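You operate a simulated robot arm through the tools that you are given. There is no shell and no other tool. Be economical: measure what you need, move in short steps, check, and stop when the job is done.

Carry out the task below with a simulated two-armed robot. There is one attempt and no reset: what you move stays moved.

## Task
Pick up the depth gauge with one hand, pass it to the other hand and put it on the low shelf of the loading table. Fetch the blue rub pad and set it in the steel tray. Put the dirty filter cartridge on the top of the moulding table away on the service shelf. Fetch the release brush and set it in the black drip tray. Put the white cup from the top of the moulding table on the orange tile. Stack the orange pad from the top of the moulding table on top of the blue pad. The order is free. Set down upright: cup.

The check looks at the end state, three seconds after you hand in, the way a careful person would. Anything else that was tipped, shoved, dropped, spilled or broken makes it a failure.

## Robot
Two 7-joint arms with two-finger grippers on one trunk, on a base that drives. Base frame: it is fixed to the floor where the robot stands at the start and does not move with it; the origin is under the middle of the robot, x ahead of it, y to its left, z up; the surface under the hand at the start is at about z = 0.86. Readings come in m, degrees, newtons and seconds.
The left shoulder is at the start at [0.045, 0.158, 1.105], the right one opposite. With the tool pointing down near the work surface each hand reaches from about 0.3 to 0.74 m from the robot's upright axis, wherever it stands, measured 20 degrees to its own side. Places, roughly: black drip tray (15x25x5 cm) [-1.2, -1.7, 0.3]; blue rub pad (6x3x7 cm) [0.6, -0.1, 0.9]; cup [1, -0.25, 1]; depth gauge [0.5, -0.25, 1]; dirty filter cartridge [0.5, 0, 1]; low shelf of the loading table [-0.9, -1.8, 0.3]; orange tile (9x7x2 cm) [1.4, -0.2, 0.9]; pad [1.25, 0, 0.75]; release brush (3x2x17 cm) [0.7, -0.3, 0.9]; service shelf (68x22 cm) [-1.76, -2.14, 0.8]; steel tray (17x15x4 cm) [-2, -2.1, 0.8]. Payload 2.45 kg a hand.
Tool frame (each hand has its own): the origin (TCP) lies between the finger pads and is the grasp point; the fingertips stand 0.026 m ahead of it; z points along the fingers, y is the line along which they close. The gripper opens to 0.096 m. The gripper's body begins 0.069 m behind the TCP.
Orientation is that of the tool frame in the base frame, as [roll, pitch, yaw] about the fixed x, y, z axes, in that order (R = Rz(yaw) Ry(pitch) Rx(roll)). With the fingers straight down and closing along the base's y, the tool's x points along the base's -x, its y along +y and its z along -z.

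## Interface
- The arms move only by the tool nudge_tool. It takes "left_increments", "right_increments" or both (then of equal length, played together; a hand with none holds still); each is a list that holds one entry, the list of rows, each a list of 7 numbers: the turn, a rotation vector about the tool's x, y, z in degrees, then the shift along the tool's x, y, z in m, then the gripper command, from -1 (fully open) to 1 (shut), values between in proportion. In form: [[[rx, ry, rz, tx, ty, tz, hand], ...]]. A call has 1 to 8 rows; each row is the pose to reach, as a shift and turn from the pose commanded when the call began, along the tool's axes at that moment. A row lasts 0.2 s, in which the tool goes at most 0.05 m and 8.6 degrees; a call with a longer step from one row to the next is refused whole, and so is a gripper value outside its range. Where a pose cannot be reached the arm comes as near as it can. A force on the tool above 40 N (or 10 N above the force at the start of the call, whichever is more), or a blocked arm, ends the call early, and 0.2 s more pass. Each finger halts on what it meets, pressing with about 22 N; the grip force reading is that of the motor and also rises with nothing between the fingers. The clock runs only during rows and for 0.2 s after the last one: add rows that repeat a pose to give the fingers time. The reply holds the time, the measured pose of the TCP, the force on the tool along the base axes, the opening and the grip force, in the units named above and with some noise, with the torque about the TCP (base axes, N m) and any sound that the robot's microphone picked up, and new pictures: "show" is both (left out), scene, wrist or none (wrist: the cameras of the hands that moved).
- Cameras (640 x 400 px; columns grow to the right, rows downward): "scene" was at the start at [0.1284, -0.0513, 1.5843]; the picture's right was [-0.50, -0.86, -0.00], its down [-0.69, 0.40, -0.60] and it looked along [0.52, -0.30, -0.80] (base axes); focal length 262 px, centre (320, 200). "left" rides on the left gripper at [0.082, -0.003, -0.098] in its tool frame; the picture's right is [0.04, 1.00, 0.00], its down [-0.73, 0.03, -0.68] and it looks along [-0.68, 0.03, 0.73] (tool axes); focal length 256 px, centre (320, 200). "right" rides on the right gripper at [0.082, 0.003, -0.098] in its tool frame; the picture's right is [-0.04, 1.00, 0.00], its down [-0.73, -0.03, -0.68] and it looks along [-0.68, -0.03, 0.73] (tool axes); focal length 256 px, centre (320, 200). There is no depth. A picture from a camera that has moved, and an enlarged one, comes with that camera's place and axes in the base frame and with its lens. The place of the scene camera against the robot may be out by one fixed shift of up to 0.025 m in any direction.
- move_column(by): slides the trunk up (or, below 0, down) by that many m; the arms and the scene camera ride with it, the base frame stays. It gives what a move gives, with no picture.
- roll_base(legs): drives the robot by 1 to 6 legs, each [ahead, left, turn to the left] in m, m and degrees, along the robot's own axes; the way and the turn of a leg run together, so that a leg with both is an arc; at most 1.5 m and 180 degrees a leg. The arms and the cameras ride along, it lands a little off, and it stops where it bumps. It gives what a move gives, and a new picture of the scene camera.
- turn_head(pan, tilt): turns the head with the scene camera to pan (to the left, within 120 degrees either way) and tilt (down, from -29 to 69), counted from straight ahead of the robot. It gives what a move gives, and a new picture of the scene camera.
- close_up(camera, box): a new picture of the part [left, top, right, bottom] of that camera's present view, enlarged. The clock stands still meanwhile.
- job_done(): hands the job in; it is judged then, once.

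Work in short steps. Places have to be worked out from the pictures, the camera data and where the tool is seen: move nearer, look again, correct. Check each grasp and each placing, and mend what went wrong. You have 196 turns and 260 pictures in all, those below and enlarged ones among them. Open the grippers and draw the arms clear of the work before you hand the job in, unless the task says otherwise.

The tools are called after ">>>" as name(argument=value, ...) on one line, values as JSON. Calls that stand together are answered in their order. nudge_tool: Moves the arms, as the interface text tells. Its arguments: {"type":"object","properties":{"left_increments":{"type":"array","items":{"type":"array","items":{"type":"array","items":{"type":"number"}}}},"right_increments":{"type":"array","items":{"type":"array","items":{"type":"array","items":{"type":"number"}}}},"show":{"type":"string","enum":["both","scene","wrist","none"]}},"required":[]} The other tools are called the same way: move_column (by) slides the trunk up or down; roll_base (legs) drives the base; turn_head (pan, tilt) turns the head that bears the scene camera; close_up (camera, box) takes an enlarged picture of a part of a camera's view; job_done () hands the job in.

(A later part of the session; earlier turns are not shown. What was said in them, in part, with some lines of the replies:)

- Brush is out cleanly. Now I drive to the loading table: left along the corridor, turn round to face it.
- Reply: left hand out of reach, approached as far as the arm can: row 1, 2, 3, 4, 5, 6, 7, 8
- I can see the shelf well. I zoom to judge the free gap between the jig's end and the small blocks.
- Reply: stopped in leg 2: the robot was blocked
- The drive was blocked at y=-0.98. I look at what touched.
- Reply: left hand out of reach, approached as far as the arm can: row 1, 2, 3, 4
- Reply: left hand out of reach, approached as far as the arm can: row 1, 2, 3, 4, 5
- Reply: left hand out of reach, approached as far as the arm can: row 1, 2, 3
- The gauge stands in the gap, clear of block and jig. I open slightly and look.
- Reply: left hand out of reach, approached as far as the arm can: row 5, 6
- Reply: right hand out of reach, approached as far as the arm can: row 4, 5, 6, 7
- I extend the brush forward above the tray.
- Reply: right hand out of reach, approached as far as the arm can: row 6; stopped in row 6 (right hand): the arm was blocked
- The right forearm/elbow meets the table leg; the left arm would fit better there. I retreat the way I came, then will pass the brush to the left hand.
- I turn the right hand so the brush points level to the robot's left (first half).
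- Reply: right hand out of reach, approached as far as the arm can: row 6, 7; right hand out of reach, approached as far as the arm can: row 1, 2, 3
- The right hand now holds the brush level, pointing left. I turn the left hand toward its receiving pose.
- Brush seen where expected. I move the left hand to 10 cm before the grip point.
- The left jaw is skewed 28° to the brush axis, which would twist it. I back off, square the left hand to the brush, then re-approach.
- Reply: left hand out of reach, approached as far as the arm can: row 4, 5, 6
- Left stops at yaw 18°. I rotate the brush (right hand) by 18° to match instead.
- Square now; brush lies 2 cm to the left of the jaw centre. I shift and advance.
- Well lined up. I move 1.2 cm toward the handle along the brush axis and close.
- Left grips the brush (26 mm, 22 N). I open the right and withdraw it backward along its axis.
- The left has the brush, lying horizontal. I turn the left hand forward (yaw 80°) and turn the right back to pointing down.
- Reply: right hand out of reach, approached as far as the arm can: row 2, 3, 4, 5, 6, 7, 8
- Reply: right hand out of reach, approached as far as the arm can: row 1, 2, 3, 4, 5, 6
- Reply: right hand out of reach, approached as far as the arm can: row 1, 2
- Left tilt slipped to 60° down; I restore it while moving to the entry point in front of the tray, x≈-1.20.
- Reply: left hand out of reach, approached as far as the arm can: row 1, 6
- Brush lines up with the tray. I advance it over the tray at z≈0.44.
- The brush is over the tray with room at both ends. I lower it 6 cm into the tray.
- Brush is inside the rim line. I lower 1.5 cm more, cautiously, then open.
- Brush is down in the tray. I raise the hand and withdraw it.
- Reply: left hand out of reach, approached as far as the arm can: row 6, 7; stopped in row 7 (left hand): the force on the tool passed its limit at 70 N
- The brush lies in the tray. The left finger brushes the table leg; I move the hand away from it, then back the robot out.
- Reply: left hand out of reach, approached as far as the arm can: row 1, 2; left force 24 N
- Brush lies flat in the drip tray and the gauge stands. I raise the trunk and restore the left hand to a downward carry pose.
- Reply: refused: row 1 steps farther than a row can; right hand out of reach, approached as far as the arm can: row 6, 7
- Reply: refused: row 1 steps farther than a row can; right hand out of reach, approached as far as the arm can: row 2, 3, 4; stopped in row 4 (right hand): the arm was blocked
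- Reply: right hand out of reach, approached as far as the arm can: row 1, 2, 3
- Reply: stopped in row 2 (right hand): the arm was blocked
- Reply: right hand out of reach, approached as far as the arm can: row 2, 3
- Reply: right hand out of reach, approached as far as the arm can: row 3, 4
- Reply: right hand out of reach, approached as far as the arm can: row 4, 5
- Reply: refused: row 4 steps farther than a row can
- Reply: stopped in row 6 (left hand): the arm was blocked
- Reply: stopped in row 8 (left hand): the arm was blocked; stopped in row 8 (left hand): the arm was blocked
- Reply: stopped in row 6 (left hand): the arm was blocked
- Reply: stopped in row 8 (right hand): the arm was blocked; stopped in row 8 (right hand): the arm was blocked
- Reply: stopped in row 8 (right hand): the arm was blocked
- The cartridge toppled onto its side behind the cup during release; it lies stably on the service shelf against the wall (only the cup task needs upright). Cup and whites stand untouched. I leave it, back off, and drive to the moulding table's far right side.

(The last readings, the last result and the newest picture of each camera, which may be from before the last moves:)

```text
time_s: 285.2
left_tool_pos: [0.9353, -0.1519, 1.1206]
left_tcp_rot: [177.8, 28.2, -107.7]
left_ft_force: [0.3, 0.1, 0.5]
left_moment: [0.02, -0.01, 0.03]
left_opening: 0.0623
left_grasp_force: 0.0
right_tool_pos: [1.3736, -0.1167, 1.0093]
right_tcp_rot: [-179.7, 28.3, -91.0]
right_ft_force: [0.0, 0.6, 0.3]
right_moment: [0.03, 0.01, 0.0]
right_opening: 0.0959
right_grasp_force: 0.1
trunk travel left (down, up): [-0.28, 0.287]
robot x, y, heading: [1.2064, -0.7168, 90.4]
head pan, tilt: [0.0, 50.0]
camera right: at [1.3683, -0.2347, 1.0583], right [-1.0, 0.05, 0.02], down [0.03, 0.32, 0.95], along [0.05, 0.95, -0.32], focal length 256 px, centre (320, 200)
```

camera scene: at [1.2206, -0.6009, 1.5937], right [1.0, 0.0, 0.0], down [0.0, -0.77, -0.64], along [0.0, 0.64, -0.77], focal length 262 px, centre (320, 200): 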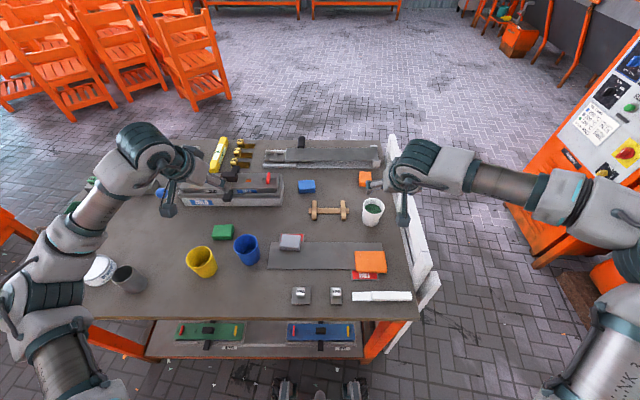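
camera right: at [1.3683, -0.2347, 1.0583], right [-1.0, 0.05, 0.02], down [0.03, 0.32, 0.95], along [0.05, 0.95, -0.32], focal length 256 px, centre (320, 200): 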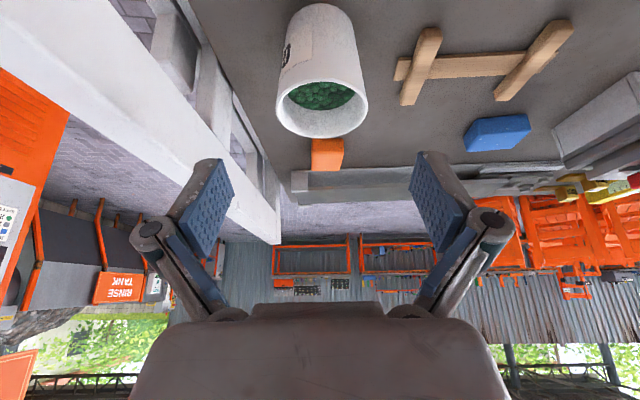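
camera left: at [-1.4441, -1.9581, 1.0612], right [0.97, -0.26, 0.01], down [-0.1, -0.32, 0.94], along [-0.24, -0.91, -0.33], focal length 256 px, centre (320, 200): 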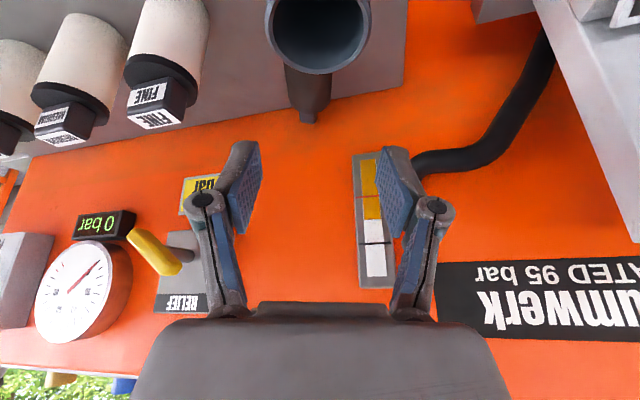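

Better estimate: cup centre (1.375,-0.065), rim z≈0.93, dia 7.4 cm. I descend the rest along the tool axis.

>>> nudge_tool(right_increments=[[[0, 0, 0, 0.001, -0.001, 0.02, -1], [0, 0, 0, 0.002, -0.001, 0.04, -1], [0, 0, 0, 0.003, -0.001, 0.06, -1], [0, 0, 0, 0.004, -0.001, 0.08, -1], [0, 0, 0, 0.004, -0.001, 0.1, -1], [0, 0, 0, 0.004, -0.001, 0.116, -1]]], show="wrist")

```text
time_s: 286.6
left_tool_pos: [0.9354, -0.1506, 1.1199]
left_tcp_rot: [177.7, 28.2, -107.7]
left_ft_force: [0.5, -0.1, -0.4]
left_moment: [0.01, -0.03, 0.02]
left_opening: 0.0627
left_grasp_force: 0.0
right_tool_pos: [1.3855, -0.0746, 0.9099]
right_tcp_rot: [-179.8, 28.5, -90.9]
right_ft_force: [0.3, 0.6, 0.3]
right_moment: [0.02, -0.02, 0.0]
right_opening: 0.0958
right_grasp_force: 0.0
right hand out of reach, approached as far as the arm can: row 5, 6
trunk travel left (down, up): [-0.28, 0.287]
robot x, y, heading: [1.209, -0.7151, 90.2]
head pan, tilt: [0.0, 50.0]
camera right: at [1.3808, -0.192, 0.9588], right [-1.0, 0.05, 0.02], down [0.03, 0.32, 0.95], along [0.04, 0.95, -0.32], focal length 256 px, centre (320, 200)
```

right: 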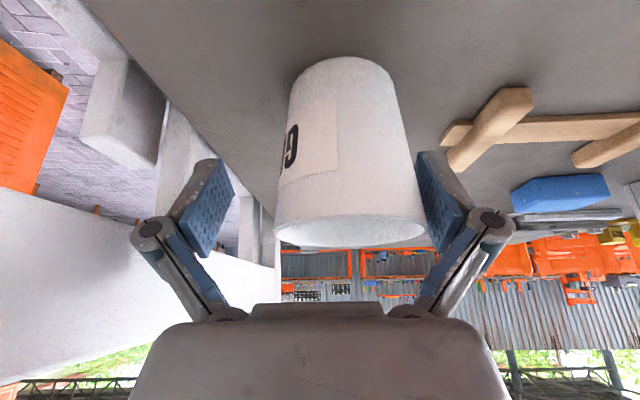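

The cup is 1.1 cm off to one side; I centre the hand on it.

>>> nudge_tool(right_increments=[[[0, 0, 0, 0, 0.005, 0, -1], [0, 0, 0, 0, 0.011, 0, -1], [0, 0, 0, 0, 0.011, 0, -1]]], show="wrist")

```text
time_s: 287.4
left_tool_pos: [0.9358, -0.1504, 1.12]
left_tcp_rot: [177.8, 28.2, -107.7]
left_ft_force: [0.4, 0.1, -0.2]
left_moment: [0.0, 0.0, -0.03]
left_opening: 0.0623
left_grasp_force: 0.0
right_tool_pos: [1.3802, -0.0789, 0.9123]
right_tcp_rot: [-179.9, 28.4, -91.0]
right_ft_force: [0.0, -0.5, -0.2]
right_moment: [0.0, -0.01, -0.01]
right_opening: 0.0958
right_grasp_force: 0.1
right hand out of reach, approached as far as the arm can: row 1, 2, 3
trunk travel left (down, up): [-0.28, 0.287]
robot x, y, heading: [1.204, -0.7165, 90.5]
head pan, tilt: [0.0, 50.0]
camera right: at [1.3745, -0.197, 0.9613], right [-1.0, 0.05, 0.02], down [0.03, 0.32, 0.95], along [0.04, 0.95, -0.32], focal length 256 px, centre (320, 200)
```

right: 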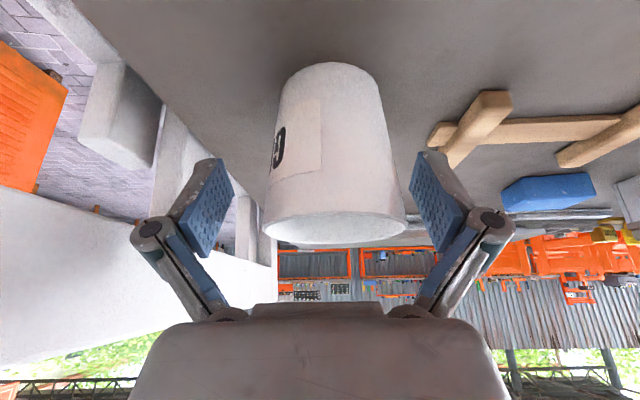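

I drive forward 1.5 cm to gain reach, then centre again.

>>> roll_base(legs=[[0.015, 0, 0]])

>>> nudge_tool(right_increments=[[[0, 0, 0, 0.0, 0.004, 0.002, -1], [0, 0, 0, 0.0, 0.008, 0.003, -1], [0, 0, 0, 0.0, 0.008, 0.003, -1]]], show="wrist")

```text
time_s: 288.1
left_tool_pos: [0.9352, -0.1389, 1.1211]
left_tcp_rot: [177.7, 28.3, -107.7]
left_ft_force: [-0.1, -0.7, 0.6]
left_moment: [0.0, 0.05, -0.04]
left_opening: 0.0623
left_grasp_force: 0.1
right_tool_pos: [1.3805, -0.0655, 0.9156]
right_tcp_rot: [-179.9, 28.5, -90.9]
right_ft_force: [-0.1, -1.0, -0.7]
right_moment: [0.0, -0.01, -0.02]
right_opening: 0.0957
right_grasp_force: 0.1
trunk travel left (down, up): [-0.28, 0.287]
robot x, y, heading: [1.2065, -0.7014, 90.2]
head pan, tilt: [0.0, 50.0]
camera scene: at [1.2204, -0.5884, 1.594], right [1.0, 0.0, 0.0], down [0.0, -0.77, -0.64], along [0.0, 0.64, -0.77], focal length 262 px, centre (320, 200)
```

scene: 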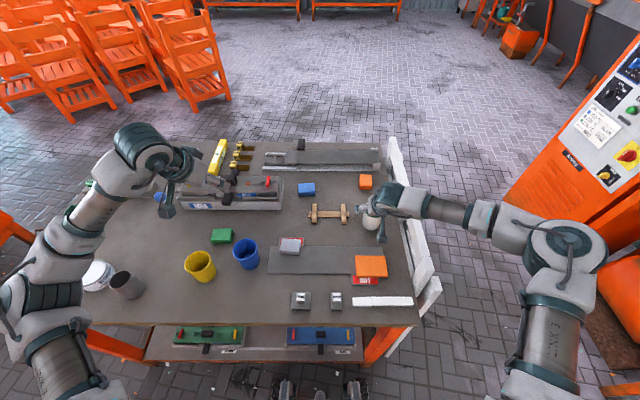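

```text
time_s: 288.9
left_tool_pos: [0.9341, -0.1396, 1.1218]
left_tcp_rot: [177.6, 28.4, -107.8]
left_ft_force: [-0.2, 0.1, -0.4]
left_moment: [-0.01, -0.02, -0.01]
left_opening: 0.0625
left_grasp_force: 0.0
right_tool_pos: [1.3749, -0.0667, 0.9144]
right_tcp_rot: [179.9, 28.8, -90.9]
right_ft_force: [0.1, -0.2, 0.8]
right_moment: [0.01, -0.03, -0.02]
right_opening: 0.096
right_grasp_force: 0.0
right hand out of reach, approached as far as the arm can: row 2, 3
trunk travel left (down, up): [-0.28, 0.287]
robot x, y, heading: [1.2008, -0.6988, 90.3]
head pan, tilt: [0.0, 50.0]
camera right: at [1.3696, -0.1856, 0.962], right [-1.0, 0.05, 0.02], down [0.03, 0.32, 0.95], along [0.04, 0.95, -0.32], focal length 256 px, centre (320, 200)
```

right: 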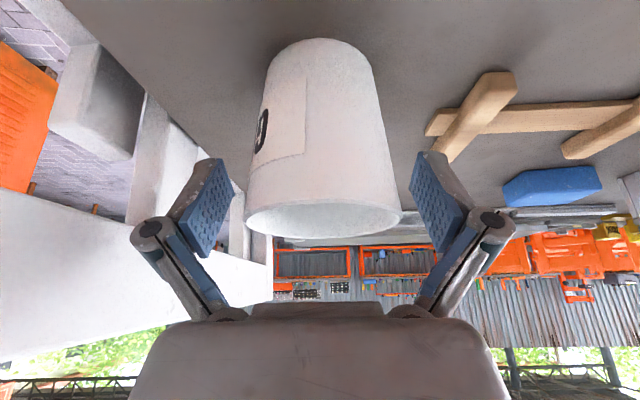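

Centred. I close on the cup.

>>> nudge_tool(right_increments=[[[0, 0, 0, 0, 0, 0, -0.6], [0, 0, 0, 0, 0, 0, -0.2], [0, 0, 0, 0, 0, 0, 0.4], [0, 0, 0, 0, 0, 0, 1], [0, 0, 0, 0, 0, 0, 1]]], show="wrist")

```text
time_s: 290.1
left_tool_pos: [0.9341, -0.139, 1.1229]
left_tcp_rot: [177.7, 28.4, -107.7]
left_ft_force: [0.0, -0.3, -0.2]
left_moment: [0.0, -0.01, 0.05]
left_opening: 0.0624
left_grasp_force: 0.0
right_tool_pos: [1.3755, -0.0668, 0.9137]
right_tcp_rot: [-179.9, 28.6, -90.9]
right_ft_force: [1.0, 0.4, 0.4]
right_moment: [0.04, -0.05, 0.06]
right_opening: 0.0626
right_grasp_force: 22.3
trunk travel left (down, up): [-0.28, 0.287]
robot x, y, heading: [1.2079, -0.7004, 90.4]
head pan, tilt: [0.0, 50.0]
camera right: at [1.3696, -0.1858, 0.9622], right [-1.0, 0.05, 0.02], down [0.03, 0.32, 0.95], along [0.04, 0.95, -0.32], focal length 256 px, centre (320, 200)
```

right: 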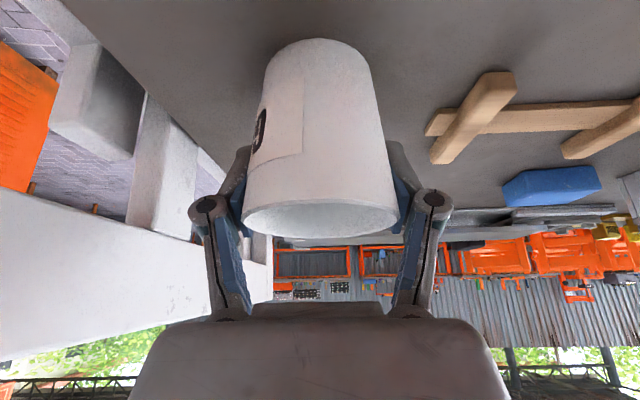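

Cup gripped. I lift it gently and carry it back toward the tile, keeping it level.

>>> nudge_tool(right_increments=[[[0, 0, 0, -0.007, 0, -0.0125, 1], [0, 0, 0, -0.0145, 0, -0.027, 1], [0, 0, 0, -0.022, 0, -0.041, 1], [0, 0, 0, -0.03, 0, -0.056, 1], [0, 0, 0, -0.02, 0.004, -0.07, 1], [0, 0, 0, 0.0, 0.007, -0.081, 1], [0, 0, 0, 0.02, 0.01, -0.092, 1], [0, 0, 0, 0.04, 0.013, -0.103, 1]]], show="none")

>>> nudge_tool(right_increments=[[[0, 0, 0, 0.02, 0.001, -0.011, 1], [0, 0, 0, 0.04, 0.002, -0.022, 1], [0, 0, 0, 0.058, 0.003, -0.031, 1], [0, 0, 0, 0.058, 0.003, -0.031, 1], [0, 0, 0, 0.058, 0.003, -0.031, 1]]], show="both")

```text
time_s: 291.9
left_tool_pos: [0.9345, -0.1403, 1.1244]
left_tcp_rot: [177.7, 28.5, -107.7]
left_ft_force: [0.0, -0.5, -0.1]
left_moment: [-0.02, 0.01, 0.02]
left_opening: 0.0622
left_grasp_force: 0.1
right_tool_pos: [1.3601, -0.1518, 0.9868]
right_tcp_rot: [-179.9, 28.7, -91.0]
right_ft_force: [-0.1, 0.6, -1.3]
right_moment: [0.04, -0.02, 0.0]
right_opening: 0.0623
right_grasp_force: 22.1
trunk travel left (down, up): [-0.28, 0.287]
robot x, y, heading: [1.2066, -0.6986, 90.4]
head pan, tilt: [0.0, 50.0]
```

```text
time_s: 293.1
left_tool_pos: [0.9339, -0.1394, 1.1222]
left_tcp_rot: [177.7, 28.5, -107.7]
left_ft_force: [0.0, 0.2, 0.5]
left_moment: [0.03, 0.02, 0.0]
left_opening: 0.0625
left_grasp_force: 0.1
right_tool_pos: [1.3566, -0.2164, 0.9853]
right_tcp_rot: [-179.9, 28.7, -91.0]
right_ft_force: [-0.5, 0.7, -1.0]
right_moment: [0.02, -0.01, 0.0]
right_opening: 0.0624
right_grasp_force: 21.6
trunk travel left (down, up): [-0.28, 0.287]
robot x, y, heading: [1.2076, -0.6997, 90.3]
head pan, tilt: [0.0, 50.0]
camera scene: at [1.2202, -0.585, 1.5935], right [1.0, 0.0, 0.0], down [0.0, -0.77, -0.64], along [0.0, 0.64, -0.77], focal length 262 px, centre (320, 200)
camera right: at [1.3506, -0.3356, 1.0329], right [-1.0, 0.05, 0.02], down [0.03, 0.32, 0.95], along [0.04, 0.95, -0.32], focal length 256 px, centre (320, 200)
```

scene: 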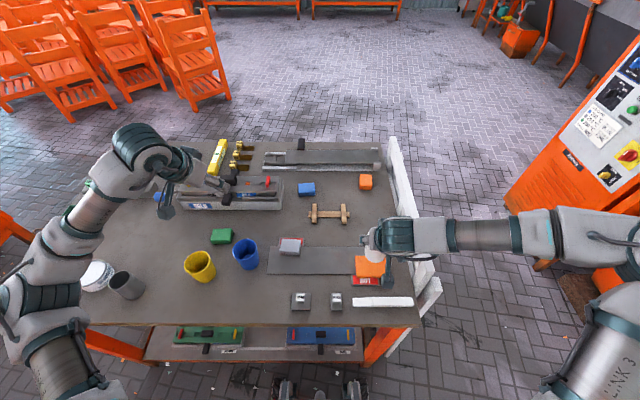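
right: 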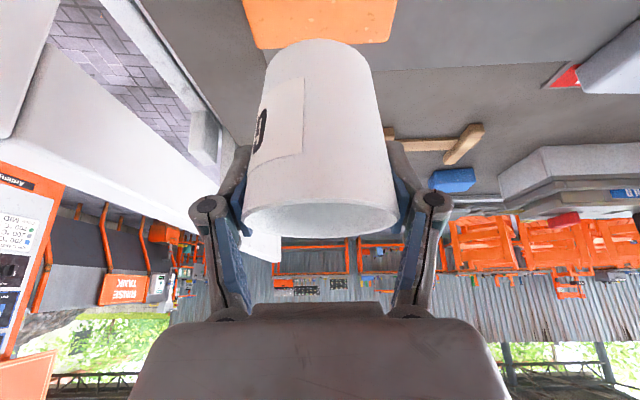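

Tile centre is (1.354,-0.241), top ≈0.88. I move the cup over it and lower to just above.

>>> nudge_tool(right_increments=[[[0, 0, 0, 0.0117, 0.001, -0.0064, 1], [0, 0, 0, 0.0233, 0.002, -0.0128, 1], [0, 0, 0, 0.0305, 0.0026, 0.0005, 1], [0, 0, 0, 0.038, 0.0026, 0.014, 1], [0, 0, 0, 0.0454, 0.0026, 0.0275, 1], [0, 0, 0, 0.0454, 0.0026, 0.0275, 1]]], show="wrist")

>>> close_up(camera="scene", box=[320, 210, 440, 310])

```text
time_s: 294.5
left_tool_pos: [0.9349, -0.1395, 1.1227]
left_tcp_rot: [177.7, 28.3, -107.7]
left_ft_force: [0.9, -0.8, -0.4]
left_moment: [0.0, -0.03, 0.04]
left_opening: 0.0624
left_grasp_force: 0.1
right_tool_pos: [1.3537, -0.2448, 0.9393]
right_tcp_rot: [-179.9, 28.6, -90.9]
right_ft_force: [0.0, -0.5, -0.8]
right_moment: [0.02, 0.01, 0.01]
right_opening: 0.0623
right_grasp_force: 21.9
trunk travel left (down, up): [-0.28, 0.287]
robot x, y, heading: [1.2058, -0.7009, 90.2]
head pan, tilt: [0.0, 50.0]
camera right: at [1.3475, -0.3626, 0.9868], right [-1.0, 0.05, 0.02], down [0.03, 0.32, 0.95], along [0.04, 0.95, -0.32], focal length 256 px, centre (320, 200)
```

right: 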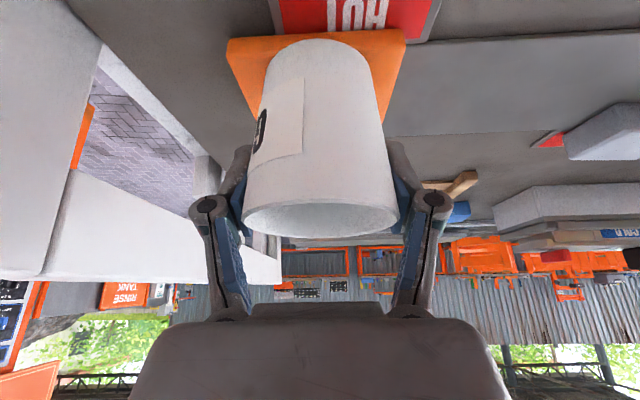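

```text
4.00 times, centred on (380, 260) of scene
camera zoom: at [1.2202, -0.5851, 1.5936], right [1.0, 0.0, 0.0], down [0.0, -0.77, -0.64], along [0.0, 0.64, -0.77], focal length 1047 px, centre (80, -40)
```

zoom: 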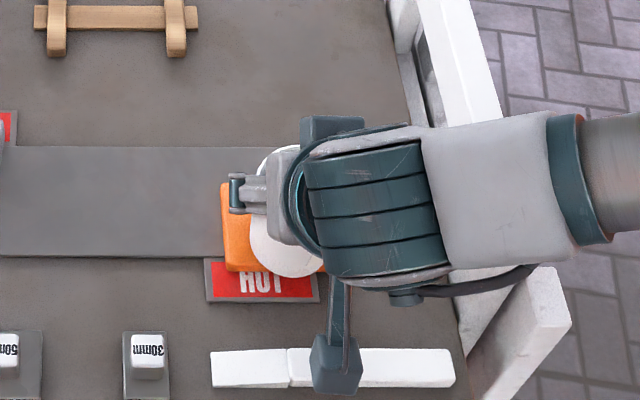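

Cup sits ~1 cm too near; I shift it 1 cm forward, lower to contact and look.

>>> nudge_tool(right_increments=[[[0, 0, 0, -0.005, 0, 0.0024, 1], [0, 0, 0, -0.0095, 0, 0.0052, 1], [0, 0, 0, -0.0085, 0, 0.0072, 1], [0, 0, 0, -0.0075, 0, 0.009, 1], [0, 0, 0, -0.0065, 0, 0.0108, 1], [0, 0, 0, -0.0065, 0, 0.0108, 1]]], show="wrist")

```text
time_s: 295.9
left_tool_pos: [0.9347, -0.1394, 1.123]
left_tcp_rot: [177.7, 28.5, -107.7]
left_ft_force: [0.3, -0.6, 0.5]
left_moment: [-0.02, 0.0, 0.03]
left_opening: 0.0624
left_grasp_force: 0.0
right_tool_pos: [1.3538, -0.2332, 0.9319]
right_tcp_rot: [-179.9, 28.7, -90.9]
right_ft_force: [-0.8, 0.2, -1.2]
right_moment: [0.01, 0.0, 0.02]
right_opening: 0.0624
right_grasp_force: 22.1
trunk travel left (down, up): [-0.28, 0.287]
robot x, y, heading: [1.2041, -0.6955, 90.4]
head pan, tilt: [0.0, 50.0]
camera right: at [1.348, -0.3518, 0.9804], right [-1.0, 0.05, 0.02], down [0.03, 0.32, 0.95], along [0.04, 0.95, -0.32], focal length 256 px, centre (320, 200)
```

right: 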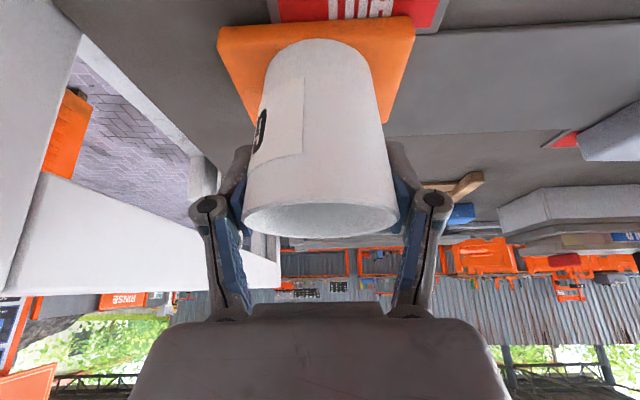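

Well placed. I lower gently until it touches.

>>> nudge_tool(right_increments=[[[0, 0, 0, 0.001, 0, 0.0018, 1], [0, 0, 0, 0.002, 0, 0.0035, 1], [0, 0, 0, 0.003, 0, 0.0053, 1], [0, 0, 0, 0.0039, 0, 0.007, 1]]], show="none")

```text
time_s: 296.9
left_tool_pos: [0.9341, -0.1407, 1.1223]
left_tcp_rot: [177.7, 28.4, -107.7]
left_ft_force: [-0.2, -0.4, 0.0]
left_moment: [-0.03, 0.0, -0.02]
left_opening: 0.0625
left_grasp_force: 0.1
right_tool_pos: [1.3537, -0.2334, 0.925]
right_tcp_rot: [-179.9, 28.7, -91.0]
right_ft_force: [2.9, 1.6, 14.3]
right_moment: [-0.01, 0.0, 0.01]
right_opening: 0.0628
right_grasp_force: 22.2
trunk travel left (down, up): [-0.28, 0.287]
robot x, y, heading: [1.21, -0.6976, 90.1]
head pan, tilt: [0.0, 50.0]
```

Contact. I ease up 3 mm and open slowly.

>>> nudge_tool(right_increments=[[[0, 0, 0, -0.0015, 0, -0.0026, 1], [0, 0, 0, -0.0015, 0, -0.0026, 1], [0, 0, 0, -0.0015, 0, -0.0026, 0], [0, 0, 0, -0.0015, 0, -0.0026, -0.5], [0, 0, 0, -0.0015, 0, -0.0026, -0.8], [0, 0, 0, -0.0015, 0, -0.0026, -0.9]]], show="wrist")

```text
time_s: 298.3
left_tool_pos: [0.9348, -0.1399, 1.1216]
left_tcp_rot: [177.6, 28.4, -107.7]
left_ft_force: [0.4, 0.6, -0.3]
left_moment: [-0.03, -0.01, -0.03]
left_opening: 0.0623
left_grasp_force: 0.0
right_tool_pos: [1.3537, -0.2337, 0.927]
right_tcp_rot: [-179.9, 28.6, -90.9]
right_ft_force: [0.6, 0.0, 0.3]
right_moment: [0.01, -0.01, 0.02]
right_opening: 0.0915
right_grasp_force: 0.1
trunk travel left (down, up): [-0.28, 0.287]
robot x, y, heading: [1.2057, -0.6994, 90.1]
head pan, tilt: [0.0, 50.0]
camera right: at [1.348, -0.3521, 0.9756], right [-1.0, 0.05, 0.02], down [0.03, 0.32, 0.95], along [0.04, 0.95, -0.32], focal length 256 px, centre (320, 200)
```

right: 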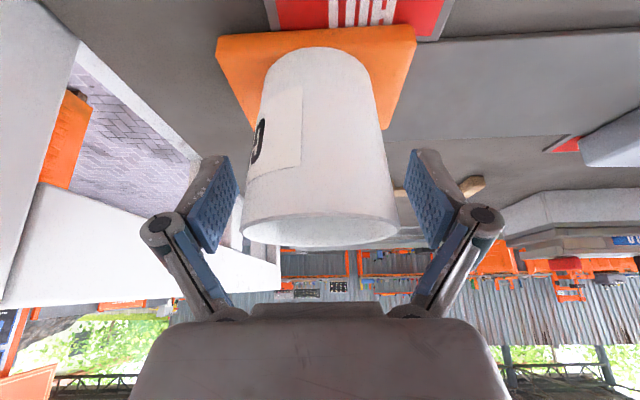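

Cup stands on the tile. I withdraw straight up, then will drive round to the table's left side for the orange pad, which is out of reach from here.

>>> nudge_tool(right_increments=[[[0, 0, 0, -0.01, 0, -0.018, -0.9], [0, 0, 0, -0.02, 0, -0.036, -0.9], [0, 0, 0, -0.03, 0, -0.055, -0.9], [0, 0, 0, -0.045, 0, -0.083, -0.9], [0, 0, 0, -0.06, 0, -0.11, -0.9], [0, 0, 0, -0.075, 0, -0.138, -0.9], [0, 0, 0, -0.06, 0, -0.165, -0.9], [0, 0, 0, -0.04, 0, -0.19, -0.9]]], show="none")

>>> close_up(camera="scene", box=[280, 160, 440, 310])

>>> roll_base(legs=[[-0.1, 0, 0], [0, 1.5, 0], [1.5, 0, 0], [0.3, 0, 0], [0, -1.35, 0], [0, 0, 180]])

```text
time_s: 300.1
left_tool_pos: [0.9345, -0.1412, 1.1229]
left_tcp_rot: [177.5, 28.5, -107.8]
left_ft_force: [-0.1, 0.2, 0.1]
left_moment: [0.02, 0.0, -0.01]
left_opening: 0.0625
left_grasp_force: 0.0
right_tool_pos: [1.3527, -0.2907, 1.1152]
right_tcp_rot: [-179.9, 28.7, -90.9]
right_ft_force: [-0.1, 0.0, 0.0]
right_moment: [0.01, 0.01, -0.01]
right_opening: 0.0912
right_grasp_force: 0.0
trunk travel left (down, up): [-0.28, 0.287]
robot x, y, heading: [1.2061, -0.6978, 90.1]
head pan, tilt: [0.0, 50.0]
```

```text
2.67 times, centred on (360, 235) of scene
camera zoom: at [1.2202, -0.5878, 1.5938], right [1.0, 0.0, 0.0], down [0.0, -0.77, -0.64], along [0.0, 0.64, -0.77], focal length 698 px, centre (213, 107)
```

zoom: 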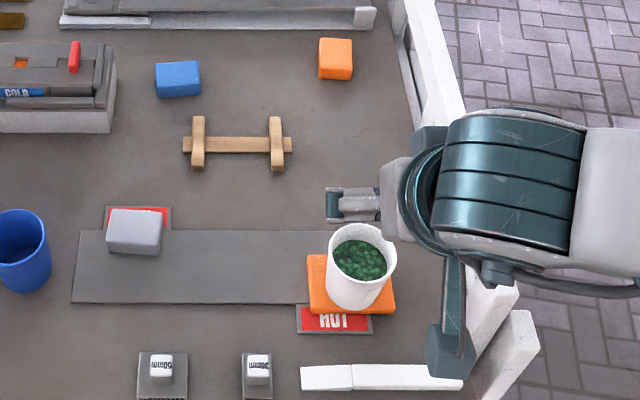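

```text
time_s: 330.7
left_tool_pos: [1.3339, 0.4336, 1.1222]
left_tcp_rot: [177.6, 28.4, 72.2]
left_ft_force: [-1.0, 0.9, -0.9]
left_moment: [0.0, 0.0, 0.0]
left_opening: 0.0625
left_grasp_force: 0.1
right_tool_pos: [0.9156, 0.5822, 1.112]
right_tcp_rot: [-179.9, 28.7, 88.9]
right_ft_force: [0.1, 0.1, 0.3]
right_moment: [0.0, 0.01, 0.04]
right_opening: 0.0911
right_grasp_force: 0.0
trunk travel left (down, up): [-0.28, 0.287]
robot x, y, heading: [1.0642, 0.991, -89.8]
head pan, tilt: [0.0, 50.0]
camera scene: at [1.0798, 0.8613, 1.5936], right [-1.0, 0.0, 0.0], down [0.0, 0.77, -0.64], along [0.0, -0.64, -0.77], focal length 262 px, centre (320, 200)
```

scene: 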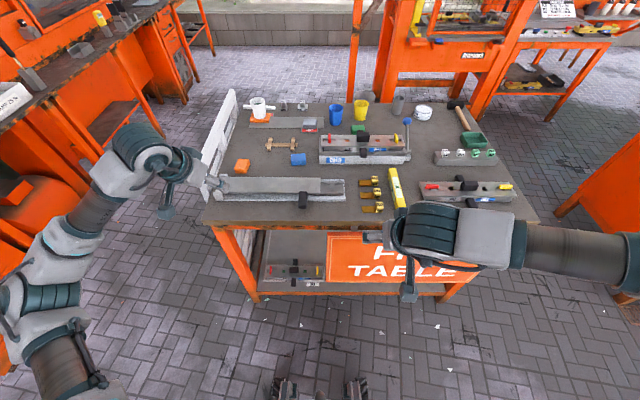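

Cup stands on the tile with its pellets. I drive nearer, square the left hand, and look for the orange pad.

>>> roll_base(legs=[[0.27, 0, 0]])

>>> nudge_tool(left_increments=[[[-2.2, 0, -4, 0, 0.01, 0, -0.9], [-4.3, 0, -8, 0, 0.02, 0, -0.9], [-6.5, 0, -12, 0, 0.03, 0, -0.9], [-8.6, 0, -15.8, 0, 0.042, 0, -0.9], [-8.6, 0, -15.8, 0, 0.042, 0, -0.9]]], show="wrist")

```text
time_s: 332.6
left_tool_pos: [1.3374, 0.1674, 1.1252]
left_tcp_rot: [177.6, 28.6, 72.3]
left_ft_force: [0.2, 1.1, 0.4]
left_moment: [0.01, 0.04, 0.01]
left_opening: 0.0623
left_grasp_force: 0.1
right_tool_pos: [0.9192, 0.3163, 1.1154]
right_tcp_rot: [-180.0, 28.8, 89.1]
right_ft_force: [-0.4, -0.4, 0.0]
right_moment: [0.01, -0.01, 0.01]
right_opening: 0.0909
right_grasp_force: 0.0
trunk travel left (down, up): [-0.28, 0.287]
robot x, y, heading: [1.0639, 0.725, -89.6]
head pan, tilt: [0.0, 50.0]
camera scene: at [1.0812, 0.5934, 1.5938], right [-1.0, -0.01, 0.0], down [0.0, 0.77, -0.64], along [0.0, -0.64, -0.77], focal length 262 px, centre (320, 200)
```

scene: 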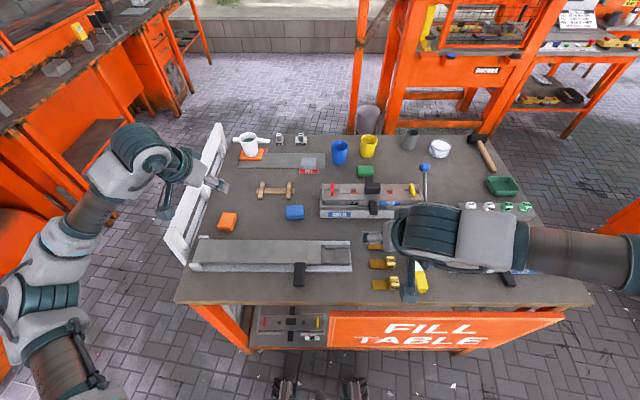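

```text
time_s: 333.8
left_tool_pos: [1.3782, 0.1585, 1.1273]
left_tcp_rot: [177.7, 29.3, 90.5]
left_ft_force: [0.3, -0.4, 0.2]
left_moment: [0.04, 0.02, -0.01]
left_opening: 0.0912
left_grasp_force: 0.0
right_tool_pos: [0.9198, 0.3178, 1.1169]
right_tcp_rot: [-179.9, 29.0, 89.1]
right_ft_force: [-0.1, -0.2, 0.1]
right_moment: [0.01, 0.0, 0.0]
right_opening: 0.0911
right_grasp_force: 0.0
trunk travel left (down, up): [-0.28, 0.287]
robot x, y, heading: [1.0643, 0.7213, -89.4]
head pan, tilt: [0.0, 50.0]
camera left: at [1.3711, 0.2764, 1.1739], right [1.0, 0.06, 0.02], down [0.01, -0.31, 0.95], along [0.06, -0.95, -0.31], focal length 256 px, centre (320, 200)
```

left: 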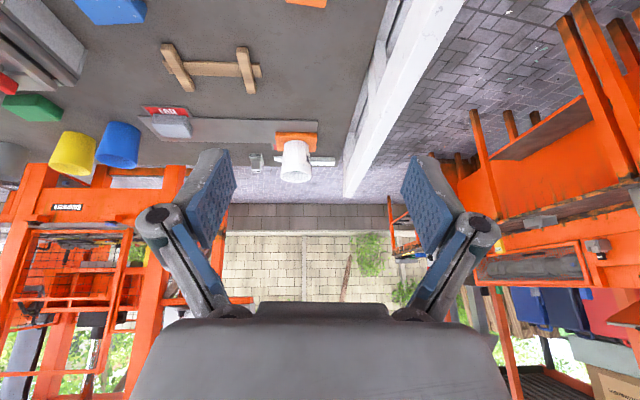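

Orange pad ≈(1.374,0.09). I descend toward it along the tool axis and check.

>>> nudge_tool(left_increments=[[[0, 0, 0, 0.0086, 0, 0.022, -0.9], [0, 0, 0, 0.017, -0.001, 0.044, -0.9], [0, 0, 0, 0.026, -0.002, 0.066, -0.9], [0, 0, 0, 0.034, -0.003, 0.088, -0.9], [0, 0, 0, 0.043, -0.004, 0.11, -0.9], [0, 0, 0, 0.0515, -0.004, 0.1316, -0.9]]], show="wrist")

```text
time_s: 335.2
left_tool_pos: [1.3791, 0.1385, 0.987]
left_tcp_rot: [177.6, 29.3, 90.4]
left_ft_force: [0.6, -0.2, 1.0]
left_moment: [-0.01, -0.01, -0.03]
left_opening: 0.0911
left_grasp_force: 0.1
right_tool_pos: [0.9187, 0.3176, 1.1161]
right_tcp_rot: [-179.9, 28.9, 89.2]
right_ft_force: [0.2, 0.3, 0.5]
right_moment: [0.0, 0.03, 0.0]
right_opening: 0.0912
right_grasp_force: 0.0
trunk travel left (down, up): [-0.28, 0.287]
robot x, y, heading: [1.0674, 0.7222, -89.8]
head pan, tilt: [0.0, 50.0]
camera left: at [1.373, 0.2565, 1.0333], right [1.0, 0.06, 0.01], down [0.01, -0.31, 0.95], along [0.06, -0.95, -0.31], focal length 256 px, centre (320, 200)
```

left: 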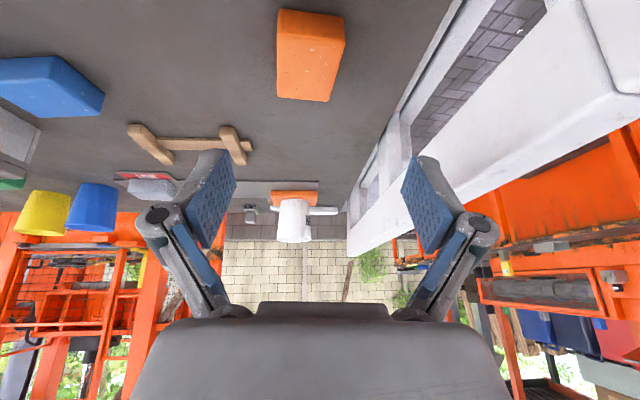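

Pad centre (1.372,0.102), about 4.7 cm wide in x. I go down onto it.

>>> nudge_tool(left_increments=[[[0, 0, 0, 0.0025, -0.003, 0.02, -0.9], [0, 0, 0, 0.005, -0.007, 0.04, -0.9], [0, 0, 0, 0.0075, -0.007, 0.06, -0.9], [0, 0, 0, 0.01, -0.007, 0.08, -0.9], [0, 0, 0, 0.0124, -0.007, 0.1008, -0.9]]], show="wrist")

```text
time_s: 336.4
left_tool_pos: [1.3761, 0.0994, 0.8919]
left_tcp_rot: [177.7, 29.4, 90.4]
left_ft_force: [0.1, 0.4, 0.7]
left_moment: [0.04, 0.01, 0.02]
left_opening: 0.0913
left_grasp_force: 0.3
right_tool_pos: [0.9195, 0.3186, 1.114]
right_tcp_rot: [-180.0, 28.9, 89.2]
right_ft_force: [0.5, -0.5, 0.0]
right_moment: [0.01, -0.01, -0.02]
right_opening: 0.0914
right_grasp_force: 0.1
trunk travel left (down, up): [-0.28, 0.287]
robot x, y, heading: [1.0646, 0.7237, -89.7]
head pan, tilt: [0.0, 50.0]
camera left: at [1.3695, 0.2181, 0.9385], right [1.0, 0.06, 0.01], down [0.0, -0.31, 0.95], along [0.06, -0.95, -0.31], focal length 256 px, centre (320, 200)
```

left: 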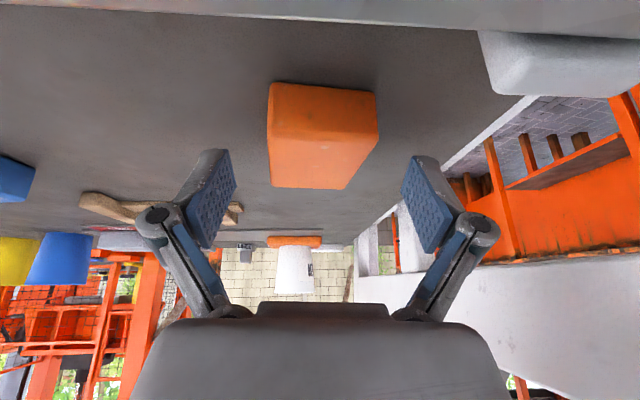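

I shift 1.2 cm back to centre the fingertips on the pad, and close.

>>> nudge_tool(left_increments=[[[0, 0, 0, 0.0115, 0, -0.0042, -0.9], [0, 0, 0, 0.0115, 0, -0.0042, -0.9], [0, 0, 0, 0.0115, 0, -0.0042, 0], [0, 0, 0, 0.0115, 0, -0.0042, 1], [0, 0, 0, 0.0115, 0, -0.0042, 1], [0, 0, 0, 0.0115, 0, -0.0042, 1]]], show="wrist")

```text
time_s: 337.8
left_tool_pos: [1.3773, 0.1122, 0.8914]
left_tcp_rot: [177.6, 29.5, 90.5]
left_ft_force: [0.8, 0.3, 0.1]
left_moment: [0.02, 0.0, 0.01]
left_opening: 0.0444
left_grasp_force: 22.2
right_tool_pos: [0.9192, 0.3184, 1.1145]
right_tcp_rot: [-179.9, 29.1, 89.2]
right_ft_force: [0.3, 0.0, -0.1]
right_moment: [0.02, -0.01, 0.02]
right_opening: 0.091
right_grasp_force: 0.1
trunk travel left (down, up): [-0.28, 0.287]
robot x, y, heading: [1.0645, 0.7228, -89.8]
head pan, tilt: [0.0, 50.0]
camera left: at [1.3696, 0.2306, 0.9372], right [1.0, 0.06, 0.02], down [0.0, -0.31, 0.95], along [0.06, -0.95, -0.31], focal length 256 px, centre (320, 200)
```

left: 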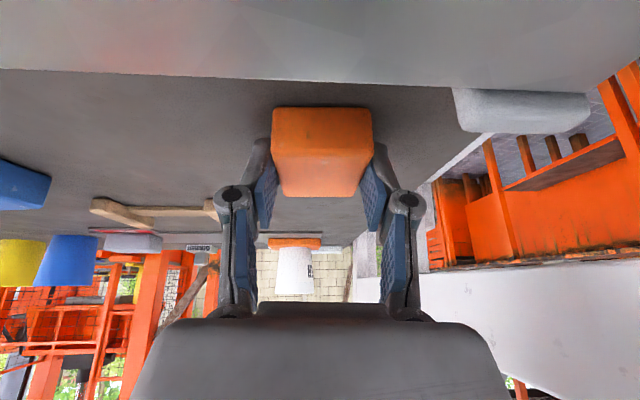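

Gripped. I lift 10 cm and carry it slowly sideways toward the blue pad.

>>> nudge_tool(left_increments=[[[0, 0, 0, -0.012, 0, -0.022, 1], [0, 0, 0, -0.024, 0, -0.044, 1], [0, 0, 0, -0.037, 0, -0.066, 1], [0, 0, 0, -0.049, 0, -0.087, 1], [0, 0, 0, -0.049, -0.015, -0.087, 1], [0, 0, 0, -0.049, -0.035, -0.087, 1], [0, 0, 0, -0.049, -0.055, -0.087, 1], [0, 0, 0, -0.049, -0.075, -0.087, 1]]], show="none")

>>> nudge_tool(left_increments=[[[0, 0, 0, 0, -0.02, 0, 1], [0, 0, 0, 0, -0.042, 0, 1], [0, 0, 0, 0, -0.064, 0, 1], [0, 0, 0, 0, -0.086, 0, 1], [0, 0, 0, 0, -0.108, 0, 1], [0, 0, 0, 0, -0.13, 0, 1], [0, 0, 0, 0, -0.145, 0, 1], [0, 0, 0, 0, -0.155, 0, 1]]], show="wrist")

```text
time_s: 339.6
left_tool_pos: [1.2966, 0.1092, 0.9897]
left_tcp_rot: [177.6, 29.3, 90.5]
left_ft_force: [-0.5, -0.5, 0.2]
left_moment: [0.01, 0.03, 0.02]
left_opening: 0.0442
left_grasp_force: 21.5
right_tool_pos: [0.9177, 0.319, 1.1157]
right_tcp_rot: [180.0, 28.9, 89.2]
right_ft_force: [-1.0, -0.7, 0.2]
right_moment: [-0.02, 0.0, -0.01]
right_opening: 0.0913
right_grasp_force: 0.1
trunk travel left (down, up): [-0.28, 0.287]
robot x, y, heading: [1.0641, 0.7228, -89.8]
head pan, tilt: [0.0, 50.0]
```

```text
time_s: 341.4
left_tool_pos: [1.142, 0.1053, 0.9835]
left_tcp_rot: [177.6, 29.4, 90.4]
left_ft_force: [0.5, -0.6, -0.9]
left_moment: [0.0, -0.02, -0.03]
left_opening: 0.0442
left_grasp_force: 22.1
right_tool_pos: [0.9167, 0.3185, 1.1156]
right_tcp_rot: [-180.0, 29.0, 89.0]
right_ft_force: [1.1, 0.4, -0.3]
right_moment: [-0.01, -0.01, 0.02]
right_opening: 0.0914
right_grasp_force: 0.0
trunk travel left (down, up): [-0.28, 0.287]
robot x, y, heading: [1.0651, 0.7245, -89.6]
head pan, tilt: [0.0, 50.0]
camera left: at [1.134, 0.224, 1.03], right [1.0, 0.06, 0.02], down [0.0, -0.31, 0.95], along [0.06, -0.95, -0.31], focal length 256 px, centre (320, 200)
```

left: 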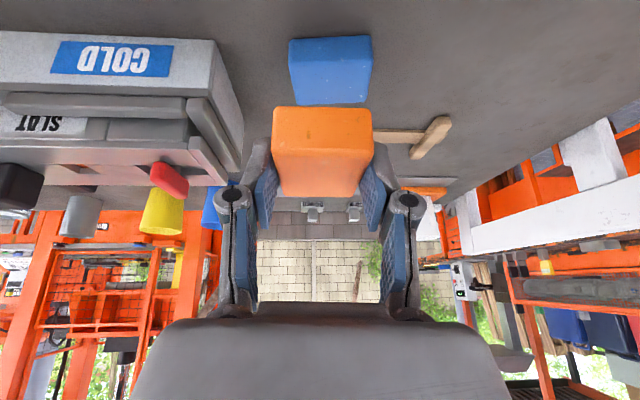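

Blue pad centre ≈(1.153,0.065), top ≈0.89. I move over it and lower to just above.

>>> nudge_tool(left_increments=[[[0, 0, 0, -0.01, 0.004, 0.0055, 1], [0, 0, 0, -0.02, 0.008, 0.011, 1], [0, 0, 0, -0.029, 0.011, 0.0163, 1], [0, 0, 0, -0.022, 0.011, 0.029, 1], [0, 0, 0, -0.015, 0.011, 0.0415, 1], [0, 0, 0, -0.008, 0.011, 0.054, 1], [0, 0, 0, -0.0005, 0.011, 0.0669, 1], [0, 0, 0, -0.0005, 0.011, 0.0669, 1]]], show="both")

>>> close_up(camera="scene", box=[230, 160, 370, 260])

```text
time_s: 343.2
left_tool_pos: [1.1557, 0.0725, 0.9267]
left_tcp_rot: [177.6, 29.3, 90.4]
left_ft_force: [0.4, -0.2, -0.4]
left_moment: [-0.01, -0.01, 0.01]
left_opening: 0.0442
left_grasp_force: 22.4
right_tool_pos: [0.9177, 0.3193, 1.1149]
right_tcp_rot: [180.0, 29.0, 89.1]
right_ft_force: [0.7, -0.4, -0.3]
right_moment: [0.02, -0.02, -0.03]
right_opening: 0.0912
right_grasp_force: 0.1
trunk travel left (down, up): [-0.28, 0.287]
robot x, y, heading: [1.0621, 0.7266, -89.6]
head pan, tilt: [0.0, 50.0]
camera scene: at [1.0798, 0.5916, 1.5936], right [-1.0, -0.01, 0.0], down [0.0, 0.77, -0.64], along [0.0, -0.64, -0.77], focal length 262 px, centre (320, 200)
camera left: at [1.1487, 0.1907, 0.9721], right [1.0, 0.06, 0.02], down [0.0, -0.31, 0.95], along [0.06, -0.95, -0.31], focal length 256 px, centre (320, 200)
```

scene: 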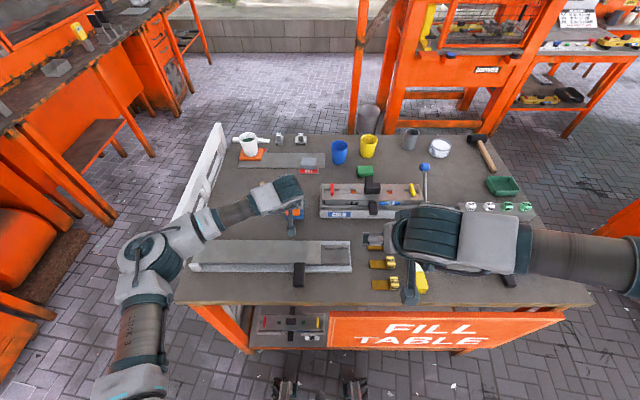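
left: 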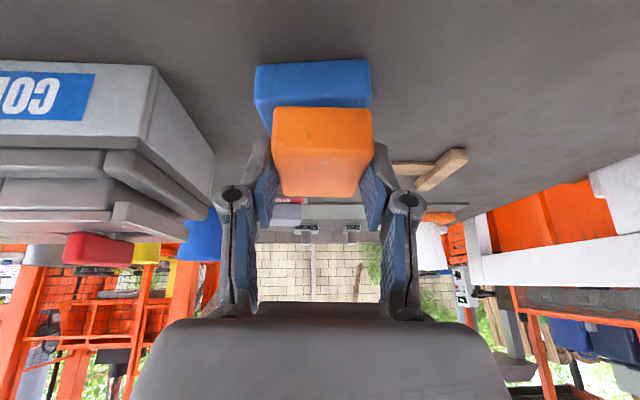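

```text
4.00 times, centred on (300, 210) of scene
camera zoom: at [1.0798, 0.5916, 1.5936], right [-1.0, -0.01, 0.0], down [0.0, 0.77, -0.64], along [0.0, -0.64, -0.77], focal length 1047 px, centre (400, 160)
```

zoom: 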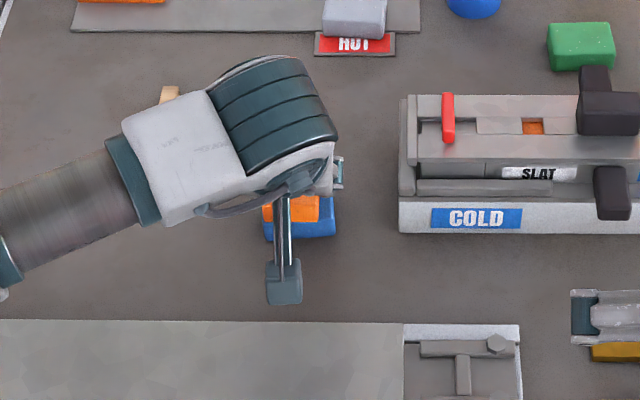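

Stack alignment is good. I lower gently to contact.

>>> nudge_tool(left_increments=[[[0, 0, 0, 0.001, -0.002, 0.0017, 1], [0, 0, 0, 0.002, -0.003, 0.0035, 1], [0, 0, 0, 0.003, -0.003, 0.0052, 1], [0, 0, 0, 0.004, -0.003, 0.007, 1]]], show="none")

```text
time_s: 344.2
left_tool_pos: [1.1533, 0.0737, 0.9172]
left_tcp_rot: [177.6, 29.4, 90.5]
left_ft_force: [-0.6, -0.1, -1.4]
left_moment: [0.01, 0.01, -0.02]
left_opening: 0.0441
left_grasp_force: 22.5
right_tool_pos: [0.9173, 0.3175, 1.1163]
right_tcp_rot: [180.0, 29.0, 89.1]
right_ft_force: [-0.1, 0.1, 0.9]
right_moment: [-0.01, -0.02, 0.01]
right_opening: 0.0911
right_grasp_force: 0.0
trunk travel left (down, up): [-0.28, 0.287]
robot x, y, heading: [1.0654, 0.7215, -89.6]
head pan, tilt: [0.0, 50.0]
```

No contact yet; I go down a little further in small steps.

>>> nudge_tool(left_increments=[[[0, 0, 0, 0.001, 0, 0.0017, 1], [0, 0, 0, 0.002, 0, 0.0035, 1], [0, 0, 0, 0.003, 0, 0.0052, 1], [0, 0, 0, 0.004, 0, 0.007, 1]]], show="wrist")

```text
time_s: 345.2
left_tool_pos: [1.1534, 0.0727, 0.9143]
left_tcp_rot: [177.8, 29.7, 90.4]
left_ft_force: [-0.7, -1.8, 22.2]
left_moment: [-0.24, 0.29, 0.03]
left_opening: 0.0447
left_grasp_force: 22.3
right_tool_pos: [0.9183, 0.3208, 1.1169]
right_tcp_rot: [-180.0, 29.1, 89.2]
right_ft_force: [-0.1, -1.0, 0.1]
right_moment: [-0.01, 0.0, 0.0]
right_opening: 0.0914
right_grasp_force: 0.0
trunk travel left (down, up): [-0.28, 0.287]
robot x, y, heading: [1.0638, 0.7246, -89.5]
head pan, tilt: [0.0, 50.0]
camera left: at [1.1459, 0.1919, 0.9586], right [1.0, 0.06, 0.01], down [0.01, -0.3, 0.95], along [0.06, -0.95, -0.3], focal length 256 px, centre (320, 200)
```

left: 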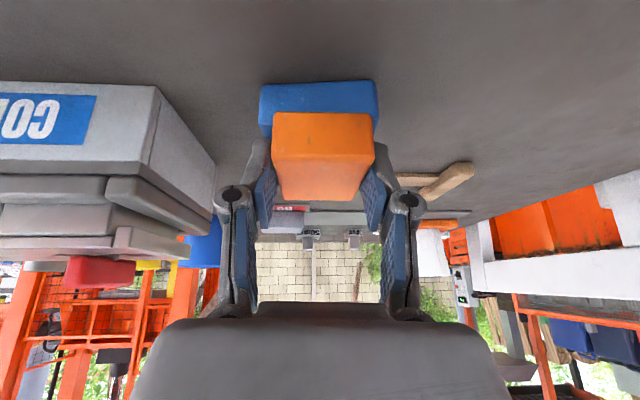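

Contact. I ease up and open slowly.

>>> nudge_tool(left_increments=[[[0, 0, 0, -0.002, 0, -0.0038, 1], [0, 0, 0, -0.0025, 0, -0.005, 1], [0, 0, 0, -0.0025, 0, -0.005, 0.0], [0, 0, 0, -0.0025, 0, -0.005, -0.3], [0, 0, 0, -0.0025, 0, -0.005, -0.5], [0, 0, 0, -0.0025, 0, -0.005, -0.5]]], show="wrist")

```text
time_s: 346.6
left_tool_pos: [1.1537, 0.0734, 0.9154]
left_tcp_rot: [177.7, 29.3, 90.5]
left_ft_force: [1.1, -0.5, -0.1]
left_moment: [0.0, -0.03, 0.02]
left_opening: 0.072
left_grasp_force: 0.0
right_tool_pos: [0.9173, 0.3192, 1.1139]
right_tcp_rot: [-179.9, 29.0, 89.1]
right_ft_force: [0.3, -0.2, 0.2]
right_moment: [-0.02, -0.01, 0.01]
right_opening: 0.0914
right_grasp_force: 0.1
trunk travel left (down, up): [-0.28, 0.287]
robot x, y, heading: [1.0684, 0.7218, -89.7]
head pan, tilt: [0.0, 50.0]
camera left: at [1.1459, 0.1915, 0.961], right [1.0, 0.06, 0.02], down [0.0, -0.31, 0.95], along [0.06, -0.95, -0.31], focal length 256 px, centre (320, 200)
```

left: 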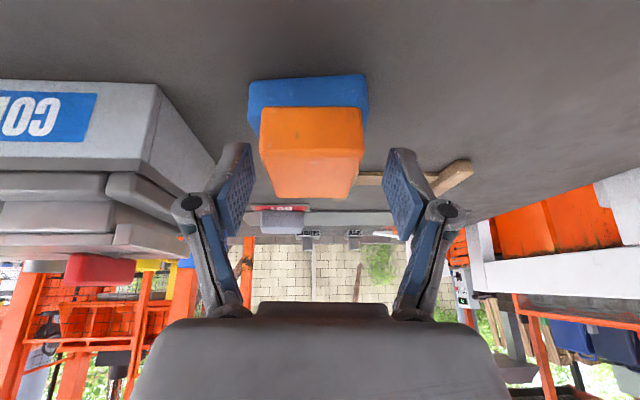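

Stacked. I raise the left hand straight up clear and check.

>>> nudge_tool(left_increments=[[[0, 0, 0, -0.009, 0, -0.016, -0.5], [0, 0, 0, -0.018, 0, -0.032, -0.5], [0, 0, 0, -0.027, 0, -0.049, -0.5], [0, 0, 0, -0.04, 0, -0.07, -0.5], [0, 0, 0, -0.055, 0, -0.1, -0.5], [0, 0, 0, -0.07, 0, -0.13, -0.5], [0, 0, 0, -0.07, 0, -0.17, -0.5]]], show="none")

>>> roll_base(legs=[[-0.3, 0, 0]])

>>> close_up(camera="scene", box=[190, 80, 430, 220])

```text
time_s: 348.2
left_tool_pos: [1.1473, 0.096, 1.098]
left_tcp_rot: [177.5, 29.4, 90.4]
left_ft_force: [0.2, 0.1, 0.6]
left_moment: [-0.02, -0.02, 0.01]
left_opening: 0.0721
left_grasp_force: 0.0
right_tool_pos: [0.9168, 0.3211, 1.1166]
right_tcp_rot: [-180.0, 28.9, 89.1]
right_ft_force: [-0.5, 0.5, 0.0]
right_moment: [0.0, -0.02, 0.04]
right_opening: 0.0911
right_grasp_force: 0.0
trunk travel left (down, up): [-0.28, 0.287]
robot x, y, heading: [1.0624, 0.7236, -90.0]
head pan, tilt: [0.0, 50.0]
```

```text
time_s: 350.2
left_tool_pos: [1.1438, 0.3939, 1.097]
left_tcp_rot: [177.6, 29.2, 90.2]
left_ft_force: [0.0, 0.0, -0.5]
left_moment: [0.0, -0.03, 0.03]
left_opening: 0.0719
left_grasp_force: 0.1
right_tool_pos: [0.9152, 0.6184, 1.1149]
right_tcp_rot: [179.9, 28.9, 89.0]
right_ft_force: [-0.3, 0.7, 0.6]
right_moment: [0.0, 0.03, 0.01]
right_opening: 0.091
right_grasp_force: 0.1
trunk travel left (down, up): [-0.28, 0.287]
robot x, y, heading: [1.0601, 1.0241, -89.6]
head pan, tilt: [0.0, 50.0]
camera scene: at [1.0783, 0.8899, 1.5934], right [-1.0, 0.0, 0.0], down [0.0, 0.77, -0.64], along [0.0, -0.64, -0.77], focal length 262 px, centre (320, 200)
```

scene: 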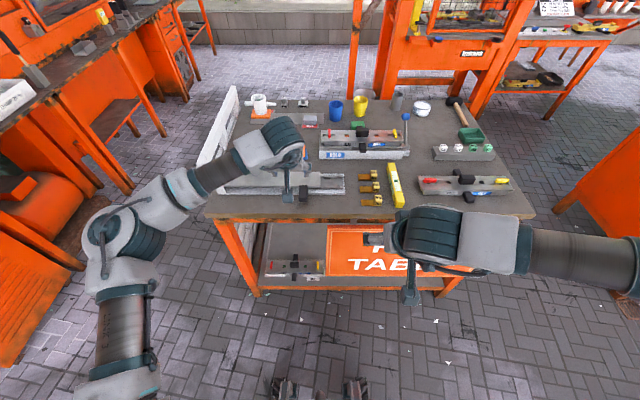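

```text
2.67 times, centred on (310, 150) of scene
camera zoom: at [1.0783, 0.8899, 1.5934], right [-1.0, 0.0, 0.0], down [0.0, 0.77, -0.64], along [0.0, -0.64, -0.77], focal length 698 px, centre (347, 333)
```

zoom: 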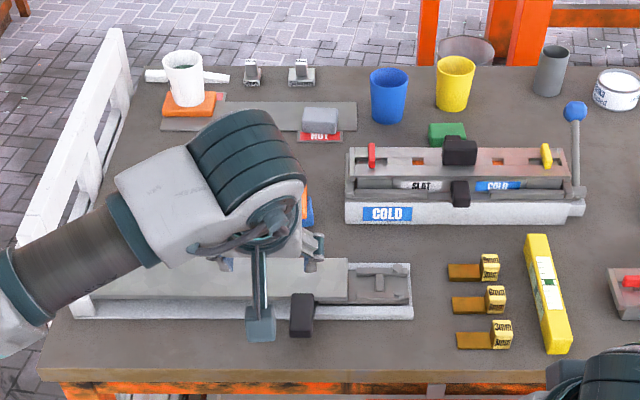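

The stack is hidden behind the hand here; I check it through the left hand's camera.

>>> close_up(camera="left", box=[200, 0, 440, 160])

```text
2.50 times, centred on (320, 80) of left
camera zoom: at [1.1371, 0.5121, 1.1431], right [1.0, 0.06, 0.02], down [0.0, -0.31, 0.95], along [0.06, -0.95, -0.31], focal length 640 px, centre (320, 500)
```

zoom: 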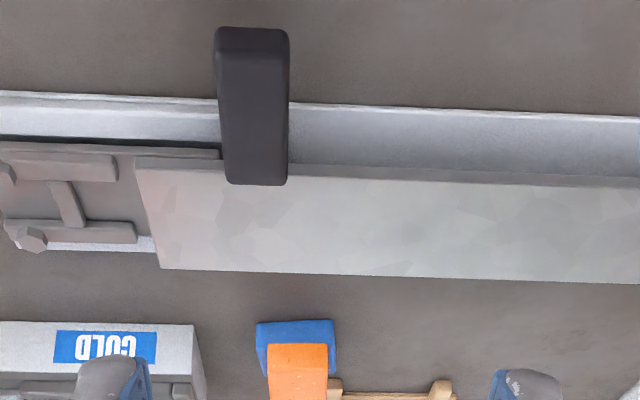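

The orange pad sits squarely on the blue pad, the hands are open and clear, and I hand in.

>>> job_done()

```text
The job is handed in.
```

I handed the job in with all six placements made, but the dirty filter cartridge ended up on its side.

- **Depth gauge:** passed from right hand to left and standing on the low shelf of the loading table.
- **Blue rub pad:** standing in the steel tray.
- **Dirty filter cartridge:** on the service shelf. It toppled as I let go and lies on its side against the back wall, behind the grey cup. I left it there, since only the cup had to be upright.
- **Release brush:** lying flat in the black drip tray.
- **White cup:** upright on the orange tile, pellets still inside.
- **Orange pad:** stacked squarely on the blue pad.

Three other things were touched or may have moved:

- The grey cup on the service shelf may have moved about 1 cm.
- While I was fetching the rub pad, a finger touched something beside it, most likely the rub pad itself or the mould-release tub. Both still stood.
- The left hand pressed against the loading table's leg while drawing back from the drip tray.
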